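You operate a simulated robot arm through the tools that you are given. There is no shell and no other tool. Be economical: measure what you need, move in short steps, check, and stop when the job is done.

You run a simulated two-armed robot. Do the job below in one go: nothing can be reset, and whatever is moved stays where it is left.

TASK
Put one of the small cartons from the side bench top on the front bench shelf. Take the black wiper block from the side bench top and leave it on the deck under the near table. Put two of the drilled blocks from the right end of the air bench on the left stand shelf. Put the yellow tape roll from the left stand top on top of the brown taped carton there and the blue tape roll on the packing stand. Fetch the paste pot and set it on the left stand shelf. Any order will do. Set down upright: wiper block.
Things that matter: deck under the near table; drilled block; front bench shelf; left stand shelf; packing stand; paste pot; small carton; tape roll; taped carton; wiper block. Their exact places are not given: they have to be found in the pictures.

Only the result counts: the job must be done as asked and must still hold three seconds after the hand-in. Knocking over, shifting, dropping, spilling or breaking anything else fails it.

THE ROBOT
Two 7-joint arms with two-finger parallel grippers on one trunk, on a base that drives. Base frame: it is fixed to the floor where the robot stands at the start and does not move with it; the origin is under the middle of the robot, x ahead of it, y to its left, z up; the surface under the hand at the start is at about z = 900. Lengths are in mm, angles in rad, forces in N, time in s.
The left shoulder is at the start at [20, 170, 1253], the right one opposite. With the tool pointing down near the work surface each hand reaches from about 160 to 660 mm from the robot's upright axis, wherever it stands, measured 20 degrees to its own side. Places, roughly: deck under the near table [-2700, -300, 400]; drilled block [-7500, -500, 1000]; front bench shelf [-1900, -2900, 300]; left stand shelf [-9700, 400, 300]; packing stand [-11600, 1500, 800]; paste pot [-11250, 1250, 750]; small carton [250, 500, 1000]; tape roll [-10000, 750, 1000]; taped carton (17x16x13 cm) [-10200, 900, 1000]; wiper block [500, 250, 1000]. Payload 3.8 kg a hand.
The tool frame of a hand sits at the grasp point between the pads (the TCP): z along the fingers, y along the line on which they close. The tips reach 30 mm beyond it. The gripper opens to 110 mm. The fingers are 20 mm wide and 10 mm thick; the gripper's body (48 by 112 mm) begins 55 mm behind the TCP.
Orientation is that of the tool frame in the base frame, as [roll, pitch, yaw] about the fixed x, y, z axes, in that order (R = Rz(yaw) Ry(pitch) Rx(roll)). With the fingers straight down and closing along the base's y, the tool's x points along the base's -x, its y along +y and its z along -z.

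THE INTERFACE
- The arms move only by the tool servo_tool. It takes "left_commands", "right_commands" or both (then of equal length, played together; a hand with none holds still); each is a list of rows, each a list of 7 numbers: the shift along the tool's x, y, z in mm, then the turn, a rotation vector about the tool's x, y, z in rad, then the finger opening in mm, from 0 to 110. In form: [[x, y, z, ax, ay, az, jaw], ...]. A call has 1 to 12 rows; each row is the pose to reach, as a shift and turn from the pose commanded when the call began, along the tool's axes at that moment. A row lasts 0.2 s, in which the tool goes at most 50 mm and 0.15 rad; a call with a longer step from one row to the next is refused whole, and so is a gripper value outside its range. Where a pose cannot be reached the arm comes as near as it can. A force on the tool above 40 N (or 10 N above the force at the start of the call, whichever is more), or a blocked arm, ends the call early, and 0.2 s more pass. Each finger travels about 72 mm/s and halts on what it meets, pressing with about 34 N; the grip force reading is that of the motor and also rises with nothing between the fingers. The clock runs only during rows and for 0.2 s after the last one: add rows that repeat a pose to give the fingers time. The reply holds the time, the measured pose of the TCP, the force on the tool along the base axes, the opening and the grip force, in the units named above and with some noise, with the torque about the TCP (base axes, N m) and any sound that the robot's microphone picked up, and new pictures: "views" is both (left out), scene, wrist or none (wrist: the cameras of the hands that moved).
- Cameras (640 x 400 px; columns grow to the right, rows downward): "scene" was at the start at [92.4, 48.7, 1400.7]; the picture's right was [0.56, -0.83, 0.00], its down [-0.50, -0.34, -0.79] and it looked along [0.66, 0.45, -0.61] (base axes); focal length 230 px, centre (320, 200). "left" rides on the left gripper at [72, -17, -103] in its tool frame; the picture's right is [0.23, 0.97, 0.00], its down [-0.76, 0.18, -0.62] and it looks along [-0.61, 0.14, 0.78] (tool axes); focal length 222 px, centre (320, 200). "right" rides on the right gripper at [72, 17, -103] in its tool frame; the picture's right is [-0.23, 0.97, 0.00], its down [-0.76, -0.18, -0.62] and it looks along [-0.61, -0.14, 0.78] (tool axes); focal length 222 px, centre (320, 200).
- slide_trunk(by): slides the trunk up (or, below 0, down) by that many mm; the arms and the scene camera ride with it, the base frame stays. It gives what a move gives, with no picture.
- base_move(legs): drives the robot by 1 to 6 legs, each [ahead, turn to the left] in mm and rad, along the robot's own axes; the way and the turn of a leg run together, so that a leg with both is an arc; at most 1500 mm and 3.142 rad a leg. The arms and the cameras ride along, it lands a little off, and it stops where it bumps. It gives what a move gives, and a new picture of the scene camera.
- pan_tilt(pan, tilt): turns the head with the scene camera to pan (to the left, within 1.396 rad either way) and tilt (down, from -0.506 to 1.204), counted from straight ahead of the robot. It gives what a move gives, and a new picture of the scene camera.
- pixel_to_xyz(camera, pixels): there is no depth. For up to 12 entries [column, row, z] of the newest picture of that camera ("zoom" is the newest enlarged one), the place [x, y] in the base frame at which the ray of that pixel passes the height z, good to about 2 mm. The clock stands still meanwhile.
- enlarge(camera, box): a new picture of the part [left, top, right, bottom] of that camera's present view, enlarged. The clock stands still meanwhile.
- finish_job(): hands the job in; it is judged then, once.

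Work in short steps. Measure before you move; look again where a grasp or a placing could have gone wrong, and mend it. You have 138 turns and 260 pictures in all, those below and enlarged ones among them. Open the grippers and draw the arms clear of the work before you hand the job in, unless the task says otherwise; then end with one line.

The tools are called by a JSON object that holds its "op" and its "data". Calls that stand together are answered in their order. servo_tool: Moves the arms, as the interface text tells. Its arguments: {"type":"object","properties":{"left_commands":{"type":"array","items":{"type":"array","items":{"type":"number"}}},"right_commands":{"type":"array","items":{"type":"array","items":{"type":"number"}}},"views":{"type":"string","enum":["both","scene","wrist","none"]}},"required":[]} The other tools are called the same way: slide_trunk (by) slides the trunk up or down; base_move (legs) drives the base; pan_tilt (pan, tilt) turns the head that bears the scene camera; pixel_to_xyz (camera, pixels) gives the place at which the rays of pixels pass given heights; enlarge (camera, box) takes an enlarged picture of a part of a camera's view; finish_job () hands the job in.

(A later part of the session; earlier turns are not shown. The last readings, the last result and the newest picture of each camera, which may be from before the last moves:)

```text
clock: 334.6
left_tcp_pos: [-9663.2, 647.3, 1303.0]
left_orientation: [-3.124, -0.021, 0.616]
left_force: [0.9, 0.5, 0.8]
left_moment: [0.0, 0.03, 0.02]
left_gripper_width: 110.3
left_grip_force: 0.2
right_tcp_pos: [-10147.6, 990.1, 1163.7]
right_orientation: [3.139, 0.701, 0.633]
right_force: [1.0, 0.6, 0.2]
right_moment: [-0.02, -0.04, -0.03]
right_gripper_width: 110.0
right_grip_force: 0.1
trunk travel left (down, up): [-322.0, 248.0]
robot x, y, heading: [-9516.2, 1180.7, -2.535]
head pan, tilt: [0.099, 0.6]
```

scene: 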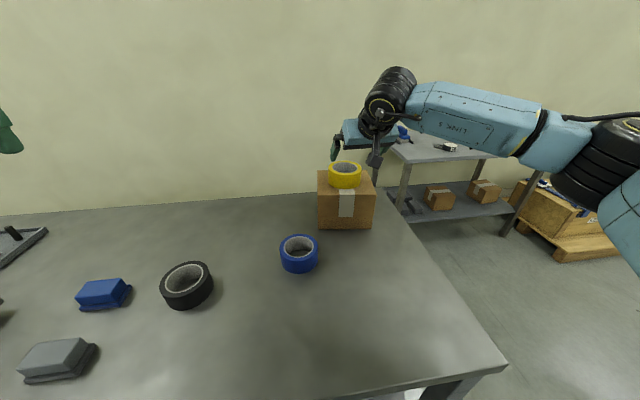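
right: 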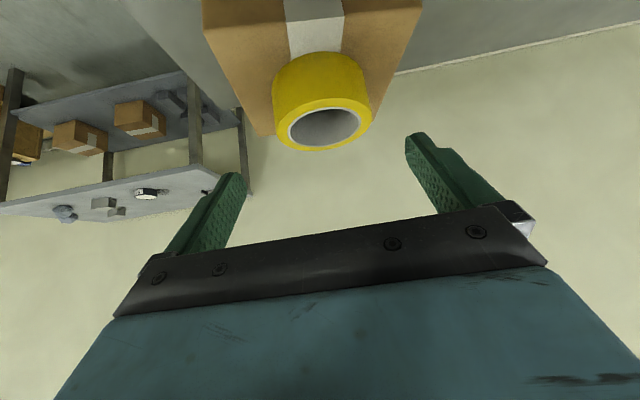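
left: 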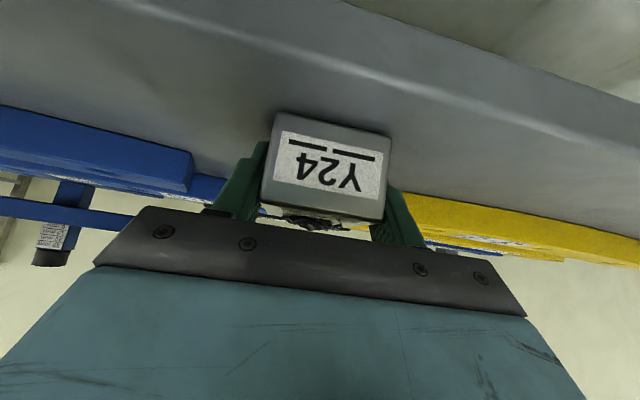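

Yellow sits on the carton. The blue roll is within reach without moving the base; I measure it.

{"op": "enlarge", "data": {"camera": "scene", "box": [260, 220, 340, 280]}}

{"op": "pixel_to_xyz", "data": {"camera": "zoom", "pixels": [[0, 0, 900]]}}

```text
6.67 times, centred on (300, 250) of scene
```

zoom: 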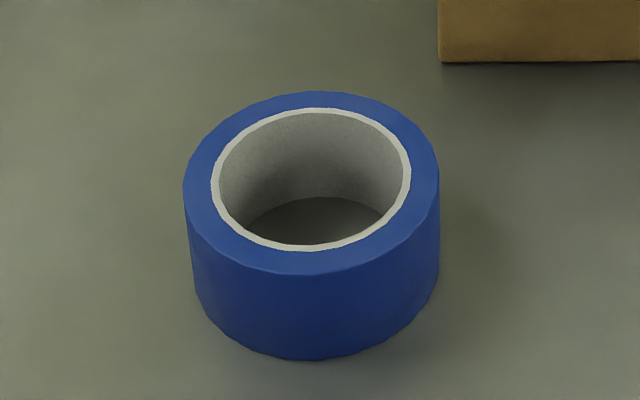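

```text
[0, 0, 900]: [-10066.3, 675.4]
```

{"op": "pixel_to_xyz", "data": {"camera": "zoom", "pixels": [[183, 185, 950], [440, 180, 950], [315, 92, 950], [308, 275, 950], [311, 180, 950], [310, 360, 900], [196, 280, 900], [436, 275, 900]]}}

```text
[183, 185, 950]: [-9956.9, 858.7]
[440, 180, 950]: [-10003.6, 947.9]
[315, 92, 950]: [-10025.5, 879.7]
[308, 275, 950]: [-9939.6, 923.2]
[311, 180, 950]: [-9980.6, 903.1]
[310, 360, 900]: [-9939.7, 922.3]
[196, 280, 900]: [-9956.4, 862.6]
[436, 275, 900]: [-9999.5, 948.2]
```

Blue roll centre (−9981,902). I move the right hand back-left, then down to its pre-grasp.

{"op": "servo_tool", "data": {"right_commands": [[21.6, 33.8, -18.2, 0, 0, 0, 110], [43.2, 67.6, -36.4, 0, 0, 0, 110], [64.8, 101.4, -54.6, 0, 0, 0, 110], [86.3, 135.2, -72.8, 0, 0, 0, 110], [107.8, 169, -91, 0, 0, 0, 110], [133, 169, -60, 0, 0, 0, 110], [159, 169, -30, 0, 0, 0, 110], [184, 169, 0, 0, 0, 0, 110], [210, 169, 30.5, 0, 0, 0, 110], [210, 169, 30.5, 0, 0, 0, 110]], "views": "wrist"}}

```text
clock: 336.8
left_tcp_pos: [-9663.1, 646.5, 1303.0]
left_orientation: [-3.126, -0.021, 0.617]
left_force: [0.1, 0.7, -0.2]
left_moment: [-0.01, -0.02, -0.01]
left_gripper_width: 110.1
left_grip_force: 0.0
right_tcp_pos: [-9932.8, 934.7, 1004.1]
right_orientation: [3.137, 0.701, 0.636]
right_force: [-0.9, 0.5, -0.2]
right_moment: [0.01, 0.02, -0.01]
right_gripper_width: 109.9
right_grip_force: 0.0
trunk travel left (down, up): [-322.0, 248.0]
robot x, y, heading: [-9514.5, 1182.1, -2.539]
head pan, tilt: [0.099, 0.6]
```

right: 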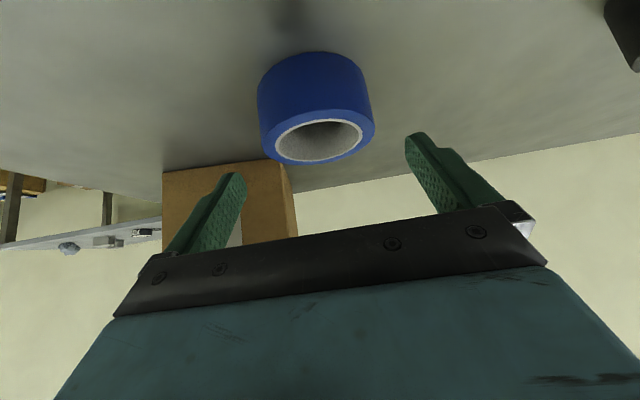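

Aligned (2 mm to correct). Go in, close.

{"op": "servo_tool", "data": {"right_commands": [[0, -2, 25, 0, 0, 0, 110], [0, -2, 50, 0, 0, 0, 110], [0, -2, 70, 0, 0, 0, 110], [0, -2, 85, 0, 0, 0, 110], [0, -2, 90, 0, 0, 0, 110], [0, -2, 90, 0, 0, 0, 110], [0, -2, 90, 0, 0, 0, 95], [0, -2, 90, 0, 0, 0, 85], [0, -2, 90, 0, 0, 0, 80], [0, -2, 90, 0, 0, 0, 80]], "views": "wrist"}}

```text
clock: 339.0
left_tcp_pos: [-9663.3, 647.0, 1302.4]
left_orientation: [-3.126, -0.019, 0.614]
left_force: [-0.2, -1.2, 0.8]
left_moment: [0.03, -0.03, -0.03]
left_gripper_width: 110.0
left_grip_force: 0.1
right_tcp_pos: [-9984.4, 904.0, 936.9]
right_orientation: [3.139, 0.699, 0.637]
right_force: [-0.6, -0.5, 0.6]
right_moment: [0.11, 0.03, 0.03]
right_gripper_width: 98.3
right_grip_force: 34.2
trunk travel left (down, up): [-322.0, 248.0]
robot x, y, heading: [-9517.4, 1182.6, -2.531]
head pan, tilt: [0.099, 0.6]
```

right: 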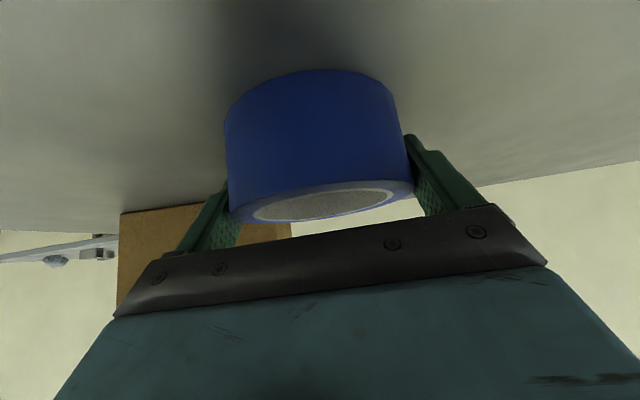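

The blue roll is held. I lift, back out, and turn to see the packing stand.

{"op": "slide_trunk", "data": {"by": 200}}

{"op": "base_move", "data": {"legs": [[-400, 0], [0, -0.75]]}}

{"op": "pan_tilt", "data": {"pan": 0.3, "tilt": 0.4}}

```text
clock: 341.1
left_tcp_pos: [-9662.7, 647.8, 1504.0]
left_orientation: [-3.126, -0.02, 0.616]
left_force: [1.0, 0.0, -0.9]
left_moment: [0.01, 0.01, 0.0]
left_gripper_width: 110.0
left_grip_force: 0.0
right_tcp_pos: [-9983.0, 903.9, 1136.2]
right_orientation: [3.141, 0.7, 0.636]
right_force: [-0.5, 0.4, -1.3]
right_moment: [0.0, -0.02, -0.03]
right_gripper_width: 98.4
right_grip_force: 34.4
trunk travel left (down, up): [-522.0, 48.0]
robot x, y, heading: [-9518.4, 1184.6, -2.535]
head pan, tilt: [0.099, 0.6]
```

```text
clock: 345.6
left_tcp_pos: [-9665.7, 1126.2, 1502.5]
left_orientation: [-3.127, -0.022, -0.152]
left_force: [0.5, 0.9, 0.9]
left_moment: [-0.01, -0.02, 0.03]
left_gripper_width: 110.4
left_grip_force: 0.0
right_tcp_pos: [-9717.7, 1533.6, 1138.1]
right_orientation: [3.14, 0.7, -0.133]
right_force: [0.0, -0.5, -1.5]
right_moment: [-0.02, 0.0, 0.03]
right_gripper_width: 98.6
right_grip_force: 34.0
trunk travel left (down, up): [-522.0, 48.0]
robot x, y, heading: [-9187.3, 1411.4, 2.981]
head pan, tilt: [0.099, 0.6]
```

scene: 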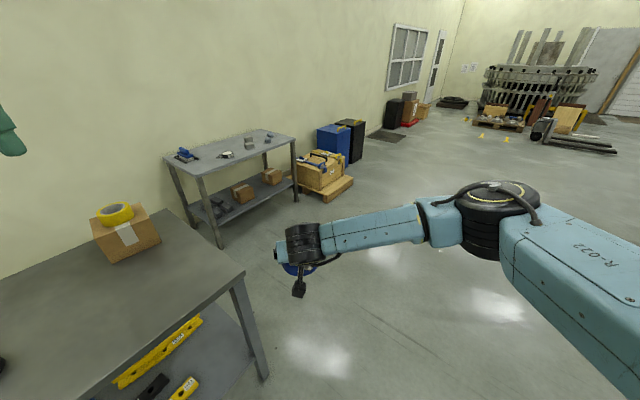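

```text
clock: 346.4
left_tcp_pos: [-9666.1, 1126.8, 1503.9]
left_orientation: [-3.126, -0.022, -0.154]
left_force: [0.1, -0.4, 0.5]
left_moment: [0.0, -0.01, 0.01]
left_gripper_width: 109.7
left_grip_force: 0.1
right_tcp_pos: [-9716.1, 1532.2, 1136.5]
right_orientation: [3.139, 0.699, -0.135]
right_force: [0.2, 0.2, -2.1]
right_moment: [0.04, -0.04, 0.01]
right_gripper_width: 98.5
right_grip_force: 33.5
trunk travel left (down, up): [-522.0, 48.0]
robot x, y, heading: [-9191.2, 1411.5, 2.973]
head pan, tilt: [0.3, 0.4]
```

scene: 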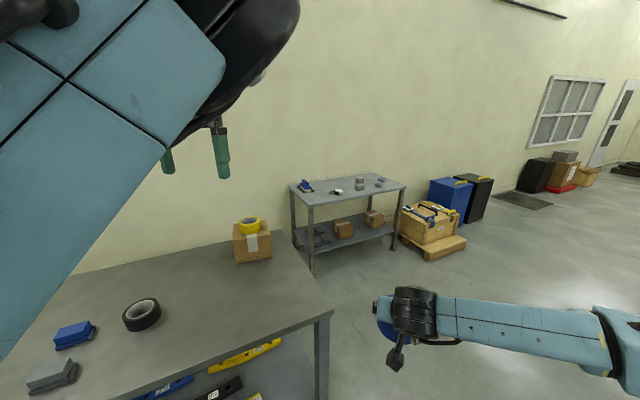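

{"op": "enlarge", "data": {"camera": "scene", "box": [270, 160, 430, 280]}}

{"op": "pixel_to_xyz", "data": {"camera": "scene", "pixels": [[313, 271, 0], [394, 249, 0], [298, 247, 0], [309, 204, 850], [405, 187, 850], [309, 204, 750], [405, 187, 750], [290, 186, 750], [322, 318, 900]]}}

```text
3.33 times, centred on (350, 220) of scene
```

zoom: 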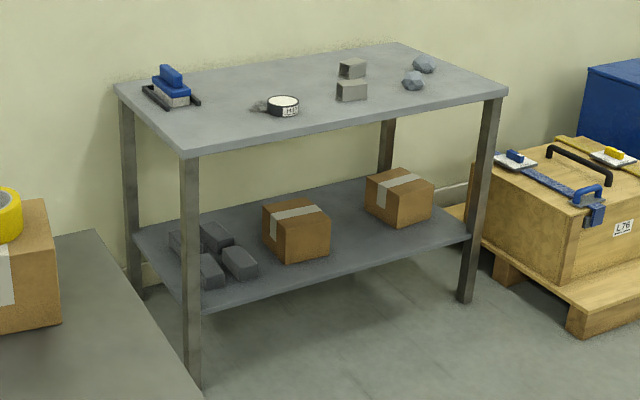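

```text
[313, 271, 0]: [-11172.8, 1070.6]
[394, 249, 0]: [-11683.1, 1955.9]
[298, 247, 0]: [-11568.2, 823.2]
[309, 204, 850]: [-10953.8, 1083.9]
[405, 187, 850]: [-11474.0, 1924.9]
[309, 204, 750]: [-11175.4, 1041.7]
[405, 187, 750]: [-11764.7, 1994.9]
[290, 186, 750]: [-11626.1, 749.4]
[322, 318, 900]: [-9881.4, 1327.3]
```

I drive around the left stand's corner to face the packing stand.

{"op": "base_move", "data": {"legs": [[0, -0.795], [717, 0], [0, 1.04], [1138, 0], [0, 0.447]]}}

{"op": "pan_tilt", "data": {"pan": 0.15, "tilt": 0.65}}

{"op": "enlarge", "data": {"camera": "scene", "box": [160, 80, 480, 280]}}

```text
clock: 361.9
left_tcp_pos: [-10963.9, 1394.0, 1502.4]
left_orientation: [-3.126, -0.021, 0.527]
left_force: [0.2, -0.6, -0.1]
left_moment: [0.01, 0.0, 0.02]
left_gripper_width: 110.1
left_grip_force: 0.1
right_tcp_pos: [-11259.3, 1678.3, 1136.7]
right_orientation: [3.14, 0.699, 0.548]
right_force: [0.5, -0.7, -2.0]
right_moment: [-0.01, 0.05, 0.0]
right_gripper_width: 98.7
right_grip_force: 33.9
trunk travel left (down, up): [-522.0, 48.0]
robot x, y, heading: [-10771.0, 1914.8, -2.62]
head pan, tilt: [0.3, 0.4]
```

scene: 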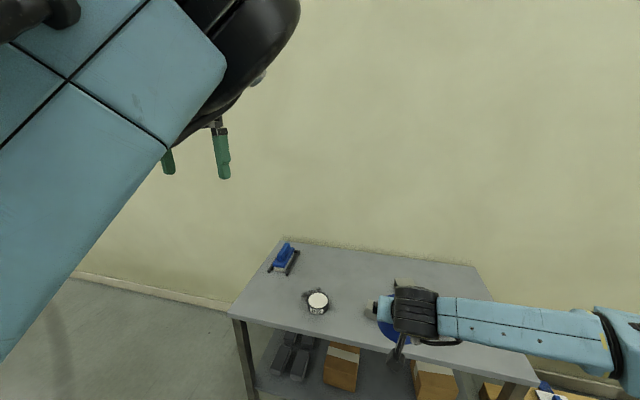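

```text
clock: 362.7
left_tcp_pos: [-10963.6, 1394.6, 1502.6]
left_orientation: [-3.126, -0.022, 0.529]
left_force: [0.7, 1.2, -0.3]
left_moment: [-0.01, 0.02, -0.02]
left_gripper_width: 109.6
left_grip_force: 0.1
right_tcp_pos: [-11260.1, 1678.8, 1137.4]
right_orientation: [3.141, 0.7, 0.547]
right_force: [0.2, 0.1, -1.4]
right_moment: [0.01, -0.01, -0.05]
right_gripper_width: 98.7
right_grip_force: 34.2
trunk travel left (down, up): [-522.0, 48.0]
robot x, y, heading: [-10773.6, 1919.2, -2.617]
head pan, tilt: [0.15, 0.649]
```

scene: 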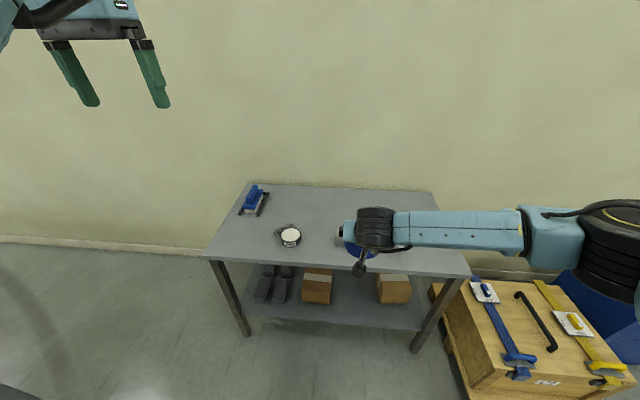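

```text
2.00 times, centred on (320, 180) of scene
```

zoom: 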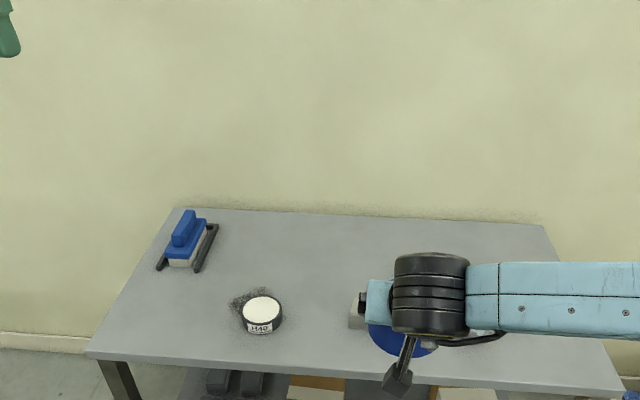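

I measure the stand top (z≈750), the pot, and check heights.

{"op": "pixel_to_xyz", "data": {"camera": "zoom", "pixels": [[88, 352, 750], [625, 392, 750], [175, 208, 750], [545, 225, 750], [241, 318, 750], [283, 318, 750], [262, 335, 750], [262, 299, 790], [262, 323, 790], [241, 310, 790], [283, 309, 790]]}}

{"op": "enlarge", "data": {"camera": "scene", "box": [260, 210, 324, 250]}}

```text
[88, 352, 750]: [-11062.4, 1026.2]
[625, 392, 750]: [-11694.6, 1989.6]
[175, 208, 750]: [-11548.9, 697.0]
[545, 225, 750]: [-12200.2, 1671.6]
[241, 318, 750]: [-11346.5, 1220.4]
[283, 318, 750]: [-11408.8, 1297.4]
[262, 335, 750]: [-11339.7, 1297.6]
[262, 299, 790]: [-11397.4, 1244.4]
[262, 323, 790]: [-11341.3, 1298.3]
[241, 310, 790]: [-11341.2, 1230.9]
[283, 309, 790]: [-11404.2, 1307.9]
```

```text
10.00 times, centred on (292, 230) of scene
```

zoom: 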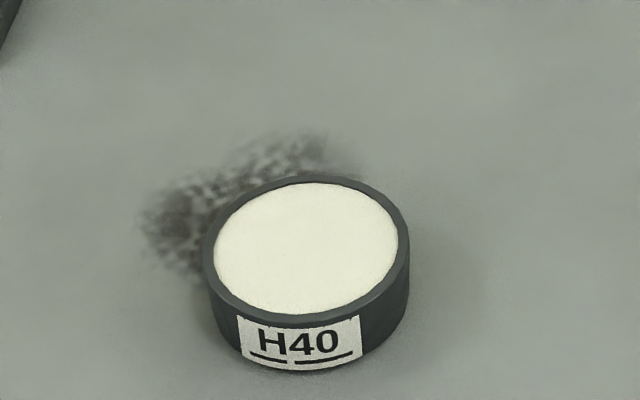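

Top is about z≈795 by triangulating two views. I lower the trunk 200, drive 230 closer and shift the hand right toward the free front-right area, then look.

{"op": "slide_trunk", "data": {"by": -200}}

{"op": "servo_tool", "data": {"right_commands": [[0, -40, 0, 0, 0, 0, 80], [0, -80, 0, 0, 0, 0, 80], [0, -120, 0, 0, 0, 0, 80], [0, -148, 0, 0, 0, 0, 80], [0, -148, 0, 0, 0, 0, 80]], "views": "none"}}

{"op": "base_move", "data": {"legs": [[230, 0.03]]}}

{"op": "servo_tool", "data": {"right_commands": [[0, 0, 0, 0, 0, 0, 80]], "views": "wrist"}}

```text
clock: 364.8
left_tcp_pos: [-10962.2, 1394.8, 1303.5]
left_orientation: [-3.126, -0.02, 0.53]
left_force: [0.4, 0.9, -0.4]
left_moment: [0.02, 0.0, -0.01]
left_gripper_width: 109.9
left_grip_force: 0.0
right_tcp_pos: [-11259.5, 1678.4, 937.4]
right_orientation: [3.139, 0.699, 0.548]
right_force: [0.5, 0.4, -2.0]
right_moment: [0.05, 0.01, 0.0]
right_gripper_width: 98.6
right_grip_force: 33.5
trunk travel left (down, up): [-322.0, 248.0]
robot x, y, heading: [-10774.3, 1914.8, -2.611]
head pan, tilt: [0.15, 0.649]
```

```text
clock: 366.0
left_tcp_pos: [-10963.0, 1392.9, 1303.4]
left_orientation: [-3.127, -0.02, 0.527]
left_force: [-0.7, 0.2, 0.7]
left_moment: [-0.01, -0.01, 0.03]
left_gripper_width: 110.0
left_grip_force: 0.0
right_tcp_pos: [-11336.4, 1804.3, 936.2]
right_orientation: [3.141, 0.699, 0.551]
right_force: [-0.2, 0.1, -1.9]
right_moment: [-0.02, 0.01, 0.01]
right_gripper_width: 98.4
right_grip_force: 34.3
trunk travel left (down, up): [-322.0, 248.0]
robot x, y, heading: [-10770.6, 1915.8, -2.623]
head pan, tilt: [0.15, 0.649]
```

```text
clock: 367.8
left_tcp_pos: [-11146.3, 1271.7, 1302.7]
left_orientation: [-3.125, -0.022, 0.559]
left_force: [-0.9, -0.6, 1.4]
left_moment: [-0.04, 0.0, -0.01]
left_gripper_width: 110.0
left_grip_force: 0.0
right_tcp_pos: [-11530.9, 1671.0, 936.0]
right_orientation: [3.139, 0.701, 0.578]
right_force: [0.7, 0.6, -1.9]
right_moment: [0.0, -0.03, 0.0]
right_gripper_width: 98.2
right_grip_force: 34.1
trunk travel left (down, up): [-322.0, 248.0]
robot x, y, heading: [-10968.5, 1798.1, -2.589]
head pan, tilt: [0.15, 0.649]
```

scene: 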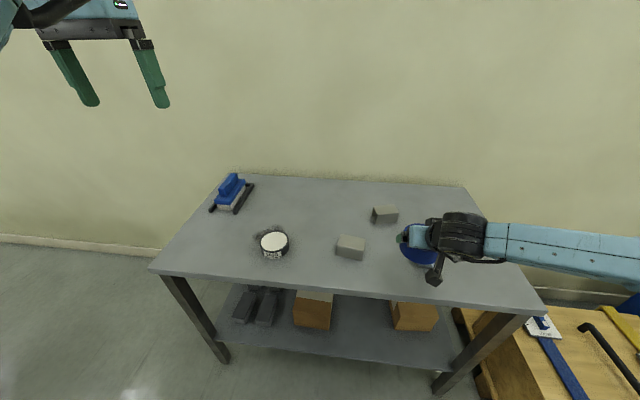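

```text
clock: 368.2
left_tcp_pos: [-11145.9, 1271.2, 1304.5]
left_orientation: [-3.127, -0.02, 0.559]
left_force: [-0.6, -1.3, -0.2]
left_moment: [-0.02, -0.01, 0.01]
left_gripper_width: 109.9
left_grip_force: 0.0
right_tcp_pos: [-11531.2, 1669.7, 936.8]
right_orientation: [3.14, 0.699, 0.58]
right_force: [0.6, 0.4, -0.4]
right_moment: [-0.02, -0.04, -0.02]
right_gripper_width: 98.5
right_grip_force: 34.1
trunk travel left (down, up): [-322.0, 248.0]
robot x, y, heading: [-10966.4, 1797.9, -2.593]
head pan, tilt: [0.15, 0.649]
```

right: 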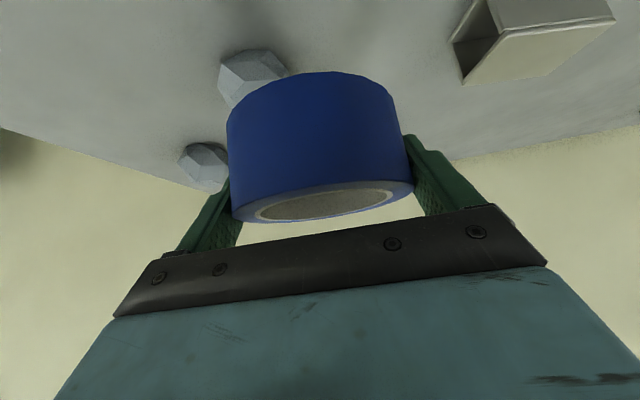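

{"op": "pixel_to_xyz", "data": {"camera": "scene", "pixels": [[148, 270, 795], [545, 312, 795], [466, 187, 795], [237, 176, 795], [336, 252, 795], [363, 260, 795], [260, 243, 835], [288, 243, 835], [274, 233, 835], [274, 251, 835], [272, 261, 795]]}}

{"op": "pixel_to_xyz", "data": {"camera": "right", "pixels": [[235, 55, 795], [285, 60, 795], [230, 100, 795], [185, 150, 795], [215, 180, 795], [465, 85, 795], [455, 40, 795], [540, 75, 795]]}}

```text
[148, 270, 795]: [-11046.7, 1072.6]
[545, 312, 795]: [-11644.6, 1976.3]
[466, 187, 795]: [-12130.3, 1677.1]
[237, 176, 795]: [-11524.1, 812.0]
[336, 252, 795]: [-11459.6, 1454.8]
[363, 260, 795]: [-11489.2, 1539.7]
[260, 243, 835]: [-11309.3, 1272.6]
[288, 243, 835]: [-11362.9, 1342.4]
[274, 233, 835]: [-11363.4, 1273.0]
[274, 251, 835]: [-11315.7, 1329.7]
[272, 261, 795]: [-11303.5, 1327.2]
```

```text
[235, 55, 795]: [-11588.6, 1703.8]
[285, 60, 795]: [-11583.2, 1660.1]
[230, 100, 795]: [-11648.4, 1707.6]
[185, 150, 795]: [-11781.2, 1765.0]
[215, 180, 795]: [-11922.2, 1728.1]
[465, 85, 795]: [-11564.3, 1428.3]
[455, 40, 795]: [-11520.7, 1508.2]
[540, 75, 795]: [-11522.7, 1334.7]
```

The roll would be close to a stone; a spot 40 mm left and 15 mm nearer is free on all sides. I shift there and lower.

{"op": "servo_tool", "data": {"right_commands": [[5, 20, -4, 0, 0, 0, 80], [11, 39.5, -9.5, 0, 0, 0, 80], [11, 39.5, -9.5, 0, 0, 0, 80]], "views": "none"}}

{"op": "slide_trunk", "data": {"by": -90}}

{"op": "servo_tool", "data": {"right_commands": [[1, 0, 1.2, 0, 0, 0, 80], [1.9, 0, 2.3, 0, 0, 0, 80], [2.9, 0, 3.4, 0, 0, 0, 80], [3.9, 0, 4.6, 0, 0, 0, 80], [4.8, 0, 5.7, 0, 0, 0, 80], [5.8, 0, 6.9, 0, 0, 0, 80], [6.8, 0, 8, 0, 0, 0, 80], [7.7, 0, 9.2, 0, 0, 0, 80], [8.7, 0, 10.3, 0, 0, 0, 80], [9.7, 0, 11.5, 0, 0, 0, 80], [10.6, 0, 12.6, 0, 0, 0, 80], [11.6, 0, 13.8, 0, 0, 0, 80]], "views": "both"}}

```text
clock: 369.0
left_tcp_pos: [-11146.5, 1271.1, 1302.4]
left_orientation: [-3.126, -0.02, 0.56]
left_force: [0.1, 0.1, -0.7]
left_moment: [0.0, 0.03, -0.02]
left_gripper_width: 110.1
left_grip_force: 0.0
right_tcp_pos: [-11496.7, 1646.1, 936.9]
right_orientation: [3.138, 0.699, 0.577]
right_force: [0.1, -0.9, -1.6]
right_moment: [0.0, 0.03, -0.01]
right_gripper_width: 98.5
right_grip_force: 34.2
trunk travel left (down, up): [-322.0, 248.0]
robot x, y, heading: [-10965.7, 1795.2, -2.594]
head pan, tilt: [0.15, 0.649]
```

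```text
clock: 370.2
left_tcp_pos: [-11145.8, 1272.2, 1213.4]
left_orientation: [-3.125, -0.021, 0.558]
left_force: [0.5, -0.7, -0.1]
left_moment: [0.04, -0.04, -0.01]
left_gripper_width: 110.0
left_grip_force: 0.0
right_tcp_pos: [-11496.8, 1645.4, 847.1]
right_orientation: [3.137, 0.7, 0.578]
right_force: [-0.6, -0.3, -0.8]
right_moment: [-0.01, -0.05, -0.01]
right_gripper_width: 98.3
right_grip_force: 34.0
trunk travel left (down, up): [-232.0, 338.0]
robot x, y, heading: [-10969.2, 1800.5, -2.587]
head pan, tilt: [0.15, 0.649]
```

```text
clock: 372.8
left_tcp_pos: [-11144.0, 1272.5, 1213.3]
left_orientation: [-3.124, -0.019, 0.561]
left_force: [-0.1, -0.3, 0.6]
left_moment: [-0.01, -0.02, -0.03]
left_gripper_width: 109.9
left_grip_force: 0.0
right_tcp_pos: [-11496.0, 1644.7, 832.5]
right_orientation: [3.141, 0.712, 0.575]
right_force: [-2.6, 1.3, 27.7]
right_moment: [0.36, 0.43, 0.43]
right_gripper_width: 98.0
right_grip_force: 33.9
trunk travel left (down, up): [-232.0, 338.0]
robot x, y, heading: [-10967.5, 1799.0, -2.59]
head pan, tilt: [0.15, 0.649]
```

scene: 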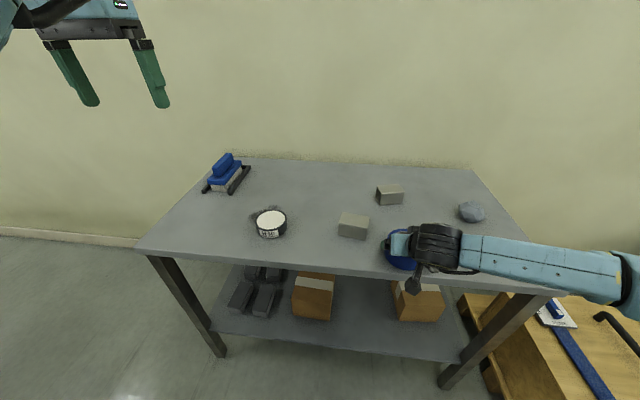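
right: 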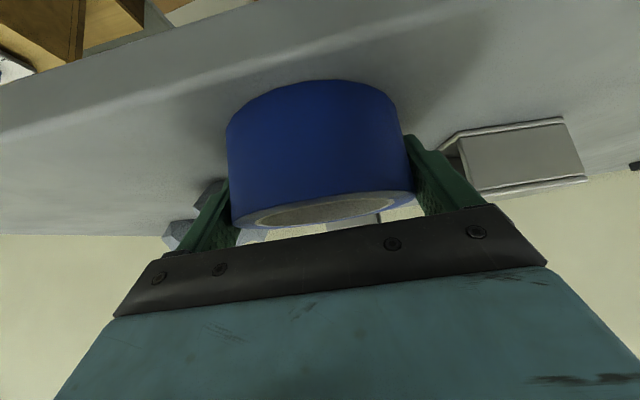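

Contact; I ease up, open and withdraw the right hand, while the left hand tilts and comes to the pot's pre-grasp.

{"op": "servo_tool", "data": {"left_commands": [[-10, -16, 39, 0, -0.0875, 0, 110], [-21, -32, 78, 0, -0.175, 0, 110], [-32, -48, 117, 0, -0.2625, 0, 110], [-43, -64, 156, 0, -0.35, 0, 110], [-53, -80, 195, 0, -0.4375, 0, 110], [-64, -96, 234, 0, -0.525, 0, 110], [-75, -112, 273, 0, -0.6125, 0, 110], [-85, -128, 300, 0, -0.7, 0, 110], [-85, -128, 300, 0, -0.7, 0, 110], [-85, -128, 300, 0, -0.7, 0, 110]], "right_commands": [[-1.3, 0, -1.5, 0, 0, 0, 80], [-1.3, 0, -1.5, 0, 0, 0, 100], [-1.3, 0, -1.5, 0, 0, 0, 108], [-1.3, 0, -1.5, 0, 0, 0, 110], [-1.3, 0, -1.5, 0, 0, 0, 110], [-1.3, 0, -20, 0, 0, 0, 110], [-1.3, 0, -50, 0, 0, 0, 110], [-1.3, 0, -90, 0, 0, 0, 110], [-1.3, 0, -130, 0, 0, 0, 110], [-1.3, 0, -130, 0, 0, 0, 110]], "views": "both"}}

```text
clock: 375.0
left_tcp_pos: [-11260.9, 1267.4, 907.6]
left_orientation: [-3.121, 0.679, 0.571]
left_force: [0.0, 0.7, 0.2]
left_moment: [0.0, 0.01, 0.02]
left_gripper_width: 110.3
left_grip_force: 0.0
left hand out of reach, approached as far as the arm can: row 4, 5, 6, 7, 8, 9, 10
right_tcp_pos: [-11428.1, 1693.5, 928.2]
right_orientation: [3.14, 0.698, 0.579]
right_force: [-0.1, 0.0, -0.2]
right_moment: [0.01, 0.03, 0.0]
right_gripper_width: 110.1
right_grip_force: 0.0
trunk travel left (down, up): [-232.0, 338.0]
robot x, y, heading: [-10972.9, 1799.1, -2.591]
head pan, tilt: [0.15, 0.649]
```

scene: 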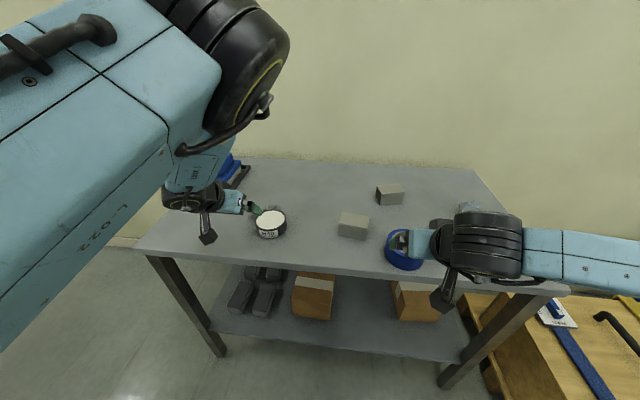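
right: 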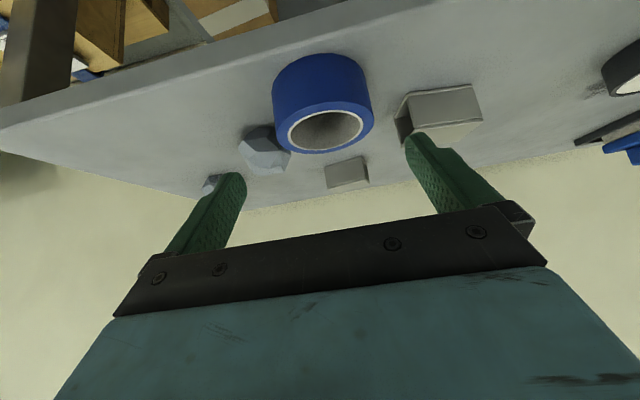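
left: 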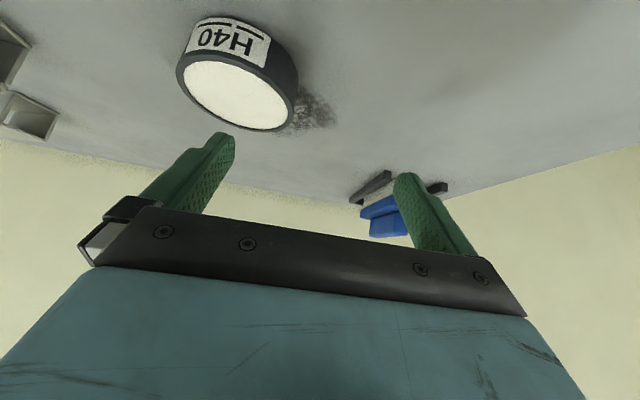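

Blue is on the packing stand. The left arm drifted to an awkward posture, so I raise it out and use the right hand for the pot; I also raise the right hand.

{"op": "servo_tool", "data": {"left_commands": [[-14, 7, -37, 0, 0.085, 0, 110], [-28, 14, -75, 0, 0.17, 0, 110], [-42, 22, -113, 0, 0.255, 0, 110], [-56, 29, -150, 0, 0.34, 0, 110], [-70, 36, -188, 0, 0.425, 0, 110], [-85, 44, -226, 0, 0.51, 0, 110], [-99, 51, -263, 0, 0.595, 0, 110], [-113, 59, -301, 0, 0.68, 0, 110], [-113, 59, -301, 0, 0.68, 0, 110]], "right_commands": [[-20, 0, -23, 0, 0, 0, 110], [-39, 0, -46, 0, 0, 0, 110], [-58, 0, -69, 0, 0, 0, 110], [-77, 0, -92, 0, 0, 0, 110], [-97, 0, -115, 0, 0, 0, 110], [-97, 0, -115, 0, 0, 0, 110], [-97, 0, -115, 0, 0, 0, 110], [-97, 0, -115, 0, 0, 0, 110], [-97, 0, -115, 0, 0, 0, 110]], "views": "none"}}

{"op": "base_move", "data": {"legs": [[-300, 0], [0, 1.571], [340, 0], [0, -1.55], [270, 0]]}}

{"op": "servo_tool", "data": {"right_commands": [[0, 0, 0, 0, 0, 0, 110]], "views": "wrist"}}

```text
clock: 377.0
left_tcp_pos: [-11140.9, 1262.1, 1210.9]
left_orientation: [-3.127, -0.002, 0.561]
left_force: [0.3, -0.6, 0.1]
left_moment: [0.02, 0.0, -0.01]
left_gripper_width: 109.8
left_grip_force: 0.1
right_tcp_pos: [-11426.4, 1689.9, 1079.9]
right_orientation: [3.138, 0.701, 0.58]
right_force: [0.2, 0.4, -0.3]
right_moment: [-0.02, 0.01, 0.0]
right_gripper_width: 110.1
right_grip_force: 0.0
trunk travel left (down, up): [-232.0, 338.0]
robot x, y, heading: [-10967.5, 1795.6, -2.588]
head pan, tilt: [0.15, 0.649]
```

```text
clock: 389.9
left_tcp_pos: [-10900.1, 971.1, 1210.8]
left_orientation: [-3.126, -0.003, 0.611]
left_force: [-0.3, 0.2, 0.5]
left_moment: [0.05, -0.04, -0.02]
left_gripper_width: 110.1
left_grip_force: 0.1
right_tcp_pos: [-11209.0, 1385.7, 1077.6]
right_orientation: [3.139, 0.699, 0.631]
right_force: [-0.5, 0.3, 0.5]
right_moment: [0.02, -0.04, 0.0]
right_gripper_width: 109.9
right_grip_force: 0.3
trunk travel left (down, up): [-232.0, 338.0]
robot x, y, heading: [-10756.1, 1518.6, -2.54]
head pan, tilt: [0.15, 0.649]
```

scene: 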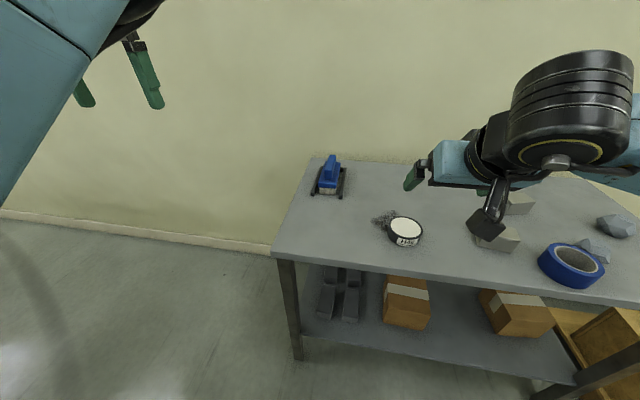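

```text
clock: 390.3
left_tcp_pos: [-10899.3, 971.4, 1209.4]
left_orientation: [-3.126, 0.0, 0.613]
left_force: [0.3, 0.3, 0.0]
left_moment: [-0.01, 0.02, 0.03]
left_gripper_width: 110.0
left_grip_force: 0.0
right_tcp_pos: [-11207.7, 1386.3, 1078.4]
right_orientation: [3.14, 0.701, 0.632]
right_force: [-0.1, -0.8, 0.6]
right_moment: [-0.01, 0.01, -0.01]
right_gripper_width: 110.1
right_grip_force: 0.0
trunk travel left (down, up): [-232.0, 338.0]
robot x, y, heading: [-10757.0, 1520.2, -2.535]
head pan, tilt: [0.15, 0.649]
```

right: 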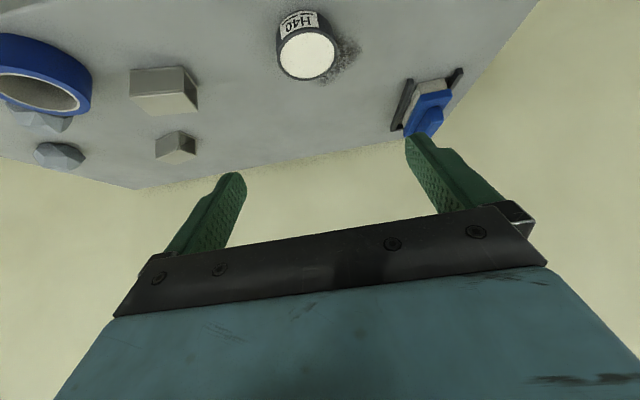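

{"op": "pixel_to_xyz", "data": {"camera": "scene", "pixels": [[387.5, 226, 830], [423, 231, 830], [407, 216, 830], [403, 240, 830], [403, 248, 796]]}}

{"op": "enlarge", "data": {"camera": "right", "box": [250, 0, 378, 100]}}

```text
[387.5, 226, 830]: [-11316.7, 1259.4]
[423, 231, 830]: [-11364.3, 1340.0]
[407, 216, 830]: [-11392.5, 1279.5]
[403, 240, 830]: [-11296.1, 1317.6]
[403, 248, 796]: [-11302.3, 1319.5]
```

```text
4.00 times, centred on (314, 50) of right
```

zoom: 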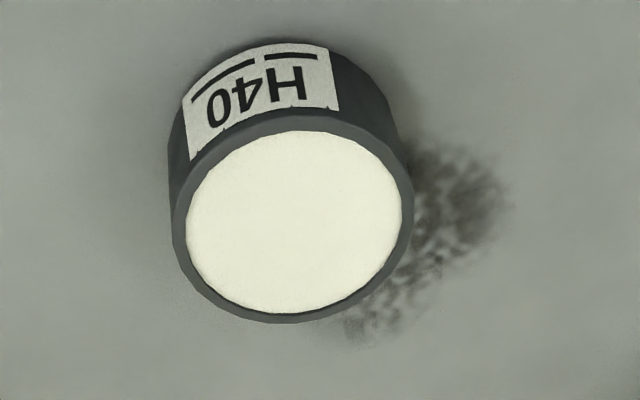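

{"op": "pixel_to_xyz", "data": {"camera": "zoom", "pixels": [[173, 230, 832], [414, 200, 832], [290, 115, 832], [290, 323, 832], [255, 38, 796], [170, 140, 796], [395, 95, 796]]}}

```text
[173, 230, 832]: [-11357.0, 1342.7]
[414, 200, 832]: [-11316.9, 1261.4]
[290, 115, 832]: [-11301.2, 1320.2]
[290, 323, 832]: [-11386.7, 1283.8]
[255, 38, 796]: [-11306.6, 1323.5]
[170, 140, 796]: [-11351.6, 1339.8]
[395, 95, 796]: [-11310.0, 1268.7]
```

Pot centre (−11342,1301), Ø≈92, rim ≈830. I go to it with the right hand and close.

{"op": "servo_tool", "data": {"right_commands": [[9, -2, 39, 0, 0, 0, 110], [18, -4, 77, 0, 0, 0, 110], [28, -6, 116, 0, 0, 0, 110], [37, -8, 154, 0, 0, 0, 110], [46, -10, 193, 0, 0, 0, 110], [46.3, -10, 228, 0, 0, 0, 110], [46.5, -10, 262, 0, 0, 0, 110], [46.7, -10, 282, 0, 0, 0, 110], [46.7, -10, 287.5, 0, 0, 0, 110], [46.7, -10, 287.5, 0, 0, 0, 110]], "views": "wrist"}}

```text
clock: 392.5
left_tcp_pos: [-10899.8, 973.2, 1212.3]
left_orientation: [-3.126, 0.0, 0.613]
left_force: [-0.3, 0.3, 0.2]
left_moment: [0.01, 0.05, 0.01]
left_gripper_width: 109.9
left_grip_force: 0.1
right_tcp_pos: [-11333.8, 1305.3, 827.7]
right_orientation: [3.141, 0.701, 0.632]
right_force: [3.8, 3.5, 6.5]
right_moment: [0.34, 0.2, -0.26]
right_gripper_width: 110.4
right_grip_force: 0.2
trunk travel left (down, up): [-232.0, 338.0]
robot x, y, heading: [-10757.7, 1518.0, -2.539]
head pan, tilt: [0.15, 0.649]
```

right: 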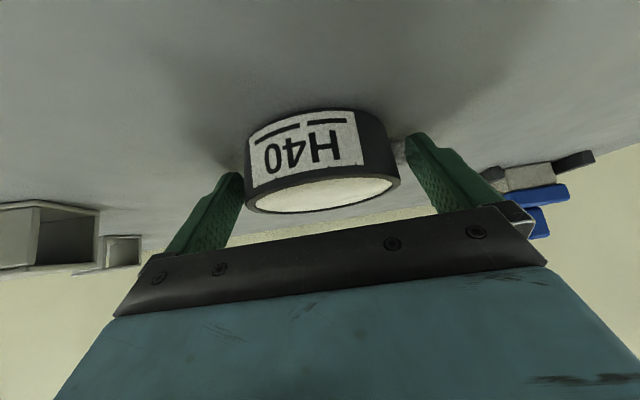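

Straddled with light tip contact; raise 1 mm, close, lift by trunk and back off.

{"op": "servo_tool", "data": {"right_commands": [[-0.6, 0, -0.8, 0, 0, 0, 100], [-0.6, 0, -0.8, 0, 0, 0, 90], [-0.6, 0, -0.8, 0, 0, 0, 80], [-0.6, 0, -0.8, 0, 0, 0, 75], [-0.6, 0, -0.8, 0, 0, 0, 75]], "views": "wrist"}}

{"op": "slide_trunk", "data": {"by": 200}}

{"op": "base_move", "data": {"legs": [[-300, 0]]}}

```text
clock: 393.7
left_tcp_pos: [-10899.1, 972.4, 1210.8]
left_orientation: [-3.126, 0.001, 0.613]
left_force: [0.4, 0.1, -1.6]
left_moment: [-0.01, 0.0, -0.01]
left_gripper_width: 109.9
left_grip_force: 0.1
right_tcp_pos: [-11334.6, 1305.4, 828.3]
right_orientation: [3.138, 0.7, 0.631]
right_force: [-2.1, 1.5, 4.1]
right_moment: [0.04, 0.23, -0.08]
right_gripper_width: 91.6
right_grip_force: 34.3
trunk travel left (down, up): [-232.0, 338.0]
robot x, y, heading: [-10752.3, 1518.2, -2.54]
head pan, tilt: [0.15, 0.649]
```

right: 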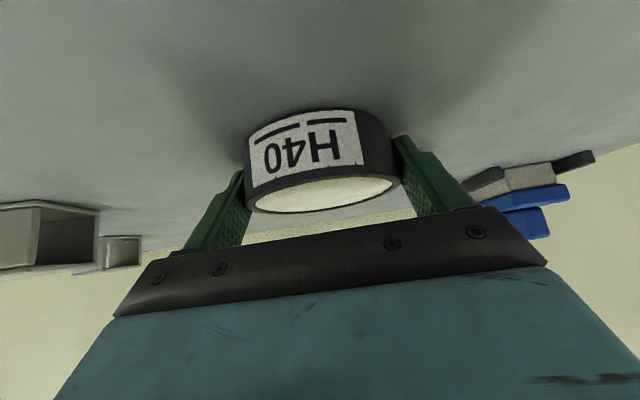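

```text
clock: 395.9
left_tcp_pos: [-10900.3, 970.7, 1410.9]
left_orientation: [-3.126, -0.001, 0.613]
left_force: [-0.6, 0.6, -0.1]
left_moment: [0.02, -0.01, 0.0]
left_gripper_width: 109.9
left_grip_force: 0.0
right_tcp_pos: [-11334.2, 1304.7, 1028.9]
right_orientation: [3.14, 0.699, 0.629]
right_force: [0.4, -0.4, -5.4]
right_moment: [0.08, -0.05, -0.01]
right_gripper_width: 91.0
right_grip_force: 34.5
trunk travel left (down, up): [-432.0, 138.0]
robot x, y, heading: [-10759.1, 1517.9, -2.541]
head pan, tilt: [0.15, 0.649]
```

```text
clock: 397.9
left_tcp_pos: [-10649.7, 1144.6, 1410.5]
left_orientation: [-3.127, -0.003, 0.612]
left_force: [1.0, 0.4, -0.3]
left_moment: [0.0, 0.02, -0.02]
left_gripper_width: 110.3
left_grip_force: 0.1
right_tcp_pos: [-11084.5, 1479.1, 1028.0]
right_orientation: [3.141, 0.702, 0.63]
right_force: [-0.6, 0.7, -5.2]
right_moment: [0.03, -0.07, 0.0]
right_gripper_width: 91.3
right_grip_force: 34.2
trunk travel left (down, up): [-432.0, 138.0]
robot x, y, heading: [-10509.3, 1688.9, -2.535]
head pan, tilt: [0.15, 0.649]
```

scene: 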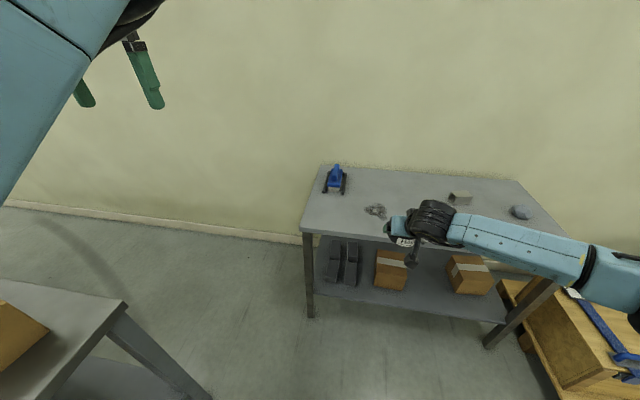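

The pot is held level at 91 mm. I drive around back to the left stand's right end.

{"op": "base_move", "data": {"legs": [[0, -3.14], [684, -0.136], [0, -1.049], [914, 0], [0, -1.967]]}}

{"op": "slide_trunk", "data": {"by": -382}}

{"op": "pan_tilt", "data": {"pan": -0.1, "tilt": 0.5}}

```text
clock: 420.8
left_tcp_pos: [-9350.5, 938.2, 1410.7]
left_orientation: [-3.125, -0.004, 0.571]
left_force: [1.0, 0.0, -0.6]
left_moment: [-0.01, 0.01, 0.04]
left_gripper_width: 110.0
left_grip_force: 0.0
right_tcp_pos: [-9770.1, 1290.1, 1029.7]
right_orientation: [3.139, 0.7, 0.588]
right_force: [-0.3, 0.2, -4.4]
right_moment: [0.02, -0.05, 0.0]
right_gripper_width: 91.1
right_grip_force: 33.8
trunk travel left (down, up): [-432.0, 138.0]
robot x, y, heading: [-9186.2, 1480.7, -2.577]
head pan, tilt: [0.15, 0.649]
```

scene: 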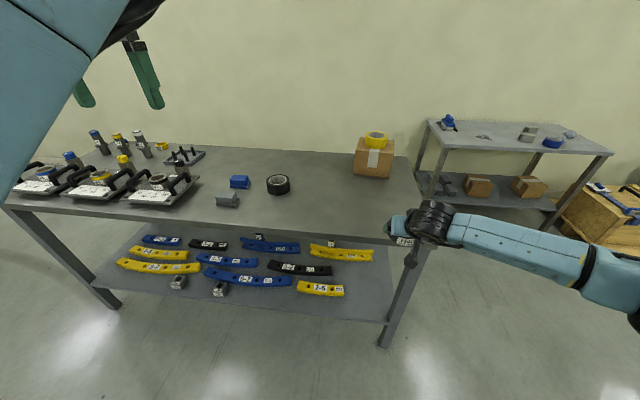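

```text
clock: 424.4
left_tcp_pos: [-9351.1, 939.0, 1027.2]
left_orientation: [-3.125, -0.002, 0.569]
left_force: [0.1, -0.4, 0.4]
left_moment: [0.0, 0.0, -0.03]
left_gripper_width: 109.9
left_grip_force: 0.1
right_tcp_pos: [-9770.2, 1291.6, 647.4]
right_orientation: [3.139, 0.698, 0.59]
right_force: [1.0, 0.0, -5.0]
right_moment: [0.05, -0.07, 0.02]
right_gripper_width: 91.0
right_grip_force: 33.9
trunk travel left (down, up): [-50.0, 520.0]
robot x, y, heading: [-9184.7, 1477.8, -2.576]
head pan, tilt: [0.15, 0.649]
```

```text
clock: 425.2
left_tcp_pos: [-9350.8, 938.0, 1027.8]
left_orientation: [-3.126, -0.002, 0.571]
left_force: [0.1, 0.3, 0.0]
left_moment: [0.03, -0.03, 0.0]
left_gripper_width: 109.8
left_grip_force: 0.1
right_tcp_pos: [-9771.0, 1290.4, 645.9]
right_orientation: [3.14, 0.7, 0.592]
right_force: [-0.2, 0.2, -4.4]
right_moment: [0.01, -0.06, 0.0]
right_gripper_width: 90.8
right_grip_force: 34.0
trunk travel left (down, up): [-50.0, 520.0]
robot x, y, heading: [-9185.1, 1477.6, -2.577]
head pan, tilt: [-0.099, 0.499]
```

scene: 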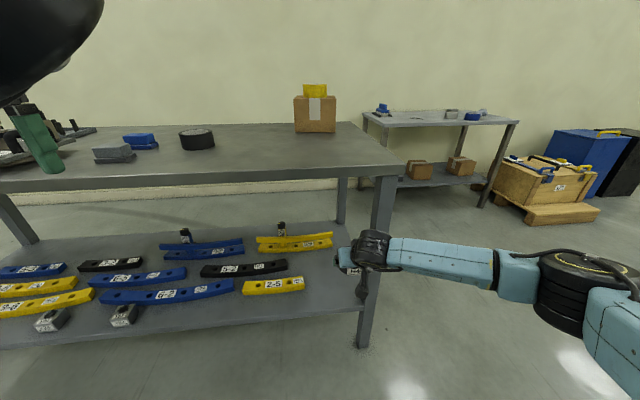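

I measure the shelf corner and item 2‑5's right end, then retract and lower the hand.

{"op": "pixel_to_xyz", "data": {"camera": "scene", "pixels": [[304, 291, 300], [358, 309, 300], [180, 329, 300], [364, 346, 0], [120, 325, 300], [288, 275, 300]]}}

{"op": "servo_tool", "data": {"right_commands": [[34, 10, -29, 0, 0, 0, 75], [69, 30, -58, 0, 0, 0, 75], [97, 30, -25, 0, 0, 0, 75], [125, 30, 8, 0, 0, 0, 75], [153, 30, 41, 0, 0, 0, 75], [181, 30, 74, 0, 0, 0, 75], [209, 30, 107, 0, 0, 0, 75], [236, 30, 140.6, 0, 0, 0, 75], [236, 30, 140.6, 0, 0, 0, 75]], "views": "none"}}

```text
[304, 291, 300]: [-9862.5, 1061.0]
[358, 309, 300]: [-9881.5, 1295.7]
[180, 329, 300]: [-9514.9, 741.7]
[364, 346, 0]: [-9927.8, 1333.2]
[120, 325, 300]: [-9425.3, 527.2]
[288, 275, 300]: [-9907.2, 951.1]
```

```text
clock: 427.2
left_tcp_pos: [-9350.2, 937.6, 1028.6]
left_orientation: [-3.126, -0.003, 0.571]
left_force: [-0.2, -0.1, 0.8]
left_moment: [0.01, 0.01, 0.01]
left_gripper_width: 109.8
left_grip_force: 0.1
right_tcp_pos: [-9677.4, 1312.8, 387.1]
right_orientation: [-3.138, 0.692, 0.591]
right_force: [-0.1, -0.3, -4.3]
right_moment: [0.0, -0.08, 0.01]
right_gripper_width: 90.7
right_grip_force: 33.9
trunk travel left (down, up): [-50.0, 520.0]
robot x, y, heading: [-9184.6, 1479.2, -2.581]
head pan, tilt: [-0.099, 0.499]
```

The gap between 2‑5 and the leg is ~206 mm and the hand is centred on it. Drive in 240 and lower by trunk.

{"op": "base_move", "data": {"legs": [[240, 0]]}}

{"op": "enlarge", "data": {"camera": "right", "box": [0, 0, 640, 400]}}

{"op": "slide_trunk", "data": {"by": -45}}

```text
clock: 429.0
left_tcp_pos: [-9553.0, 813.0, 1028.1]
left_orientation: [-3.124, 0.0, 0.566]
left_force: [0.2, -0.8, -0.7]
left_moment: [-0.01, -0.01, 0.01]
left_gripper_width: 110.0
left_grip_force: 0.1
right_tcp_pos: [-9879.8, 1188.7, 386.2]
right_orientation: [-3.139, 0.69, 0.586]
right_force: [0.1, -1.3, -4.8]
right_moment: [0.02, -0.05, -0.01]
right_gripper_width: 91.0
right_grip_force: 34.2
trunk travel left (down, up): [-50.0, 520.0]
robot x, y, heading: [-9390.5, 1352.1, -2.582]
head pan, tilt: [-0.099, 0.499]
```

scene: 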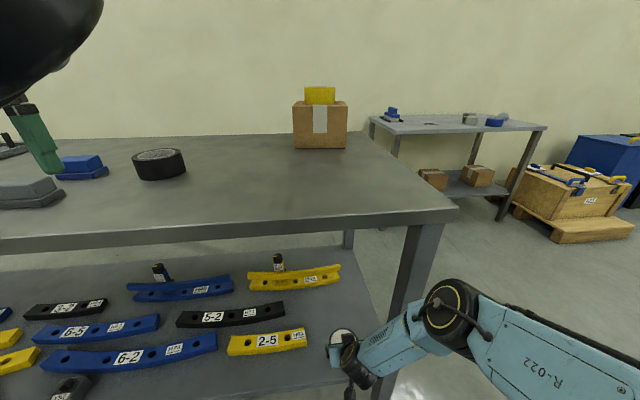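

```text
1.00 times, centred on (320, 200) of right (not enlarged: the box is as wide or as high as the picture)
```

zoom: 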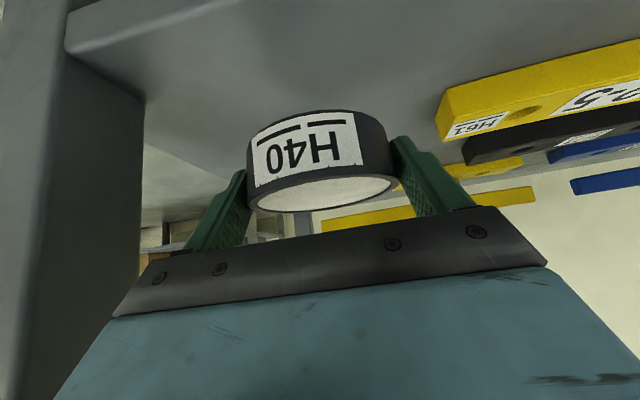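

```text
clock: 429.9
left_tcp_pos: [-9551.8, 811.7, 984.6]
left_orientation: [-3.127, -0.001, 0.567]
left_force: [0.7, 0.0, 0.8]
left_moment: [-0.02, 0.02, 0.01]
left_gripper_width: 110.1
left_grip_force: 0.0
right_tcp_pos: [-9878.0, 1188.9, 340.7]
right_orientation: [-3.139, 0.691, 0.588]
right_force: [0.2, 0.3, -5.2]
right_moment: [0.03, -0.05, 0.04]
right_gripper_width: 91.0
right_grip_force: 33.9
trunk travel left (down, up): [-5.0, 565.0]
robot x, y, heading: [-9387.4, 1350.7, -2.581]
head pan, tilt: [-0.099, 0.499]
```

Clear of leg and 2‑5. Final lowering to contact.

{"op": "slide_trunk", "data": {"by": -4.5}}

{"op": "servo_tool", "data": {"right_commands": [[0.6, 0, 0.8, 0, 0, 0, 75], [1.3, 0, 1.5, 0, 0, 0, 75], [1.9, 0, 2.3, 0, 0, 0, 75], [2.2, 0, 2.7, 0, 0, 0, 75], [2.5, 0, 3.1, 0, 0, 0, 75], [2.8, 0, 3.5, 0, 0, 0, 75], [2.8, 0, 3.5, 0, 0, 0, 75]], "views": "wrist"}}

```text
clock: 430.4
left_tcp_pos: [-9553.3, 814.3, 978.7]
left_orientation: [-3.126, -0.001, 0.567]
left_force: [0.2, 0.0, 0.8]
left_moment: [-0.01, 0.02, 0.0]
left_gripper_width: 110.0
left_grip_force: 0.1
right_tcp_pos: [-9878.9, 1189.5, 336.2]
right_orientation: [-3.14, 0.691, 0.588]
right_force: [-0.5, 0.4, -5.4]
right_moment: [0.05, -0.06, 0.0]
right_gripper_width: 90.8
right_grip_force: 34.0
trunk travel left (down, up): [-1.0, 569.0]
robot x, y, heading: [-9382.9, 1348.7, -2.581]
head pan, tilt: [-0.099, 0.499]
```

```text
clock: 432.0
left_tcp_pos: [-9552.7, 813.8, 979.0]
left_orientation: [-3.127, -0.002, 0.568]
left_force: [-0.8, -0.9, -0.7]
left_moment: [0.01, -0.04, 0.0]
left_gripper_width: 109.7
left_grip_force: 0.0
right_tcp_pos: [-9878.7, 1190.0, 332.7]
right_orientation: [-3.136, 0.689, 0.589]
right_force: [0.4, 0.0, -5.2]
right_moment: [0.02, -0.03, 0.0]
right_gripper_width: 91.0
right_grip_force: 33.6
trunk travel left (down, up): [-1.0, 569.0]
robot x, y, heading: [-9388.3, 1349.4, -2.578]
head pan, tilt: [-0.099, 0.499]
```

right: 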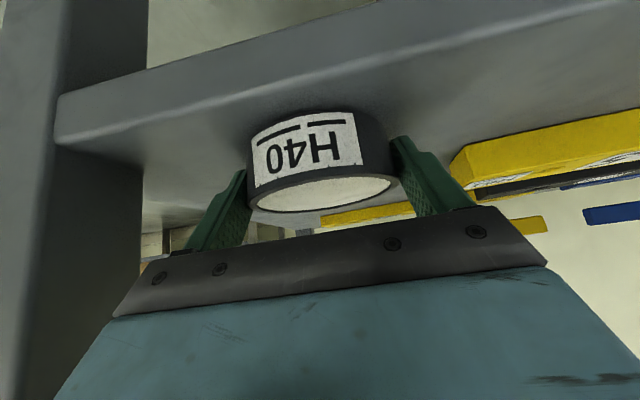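

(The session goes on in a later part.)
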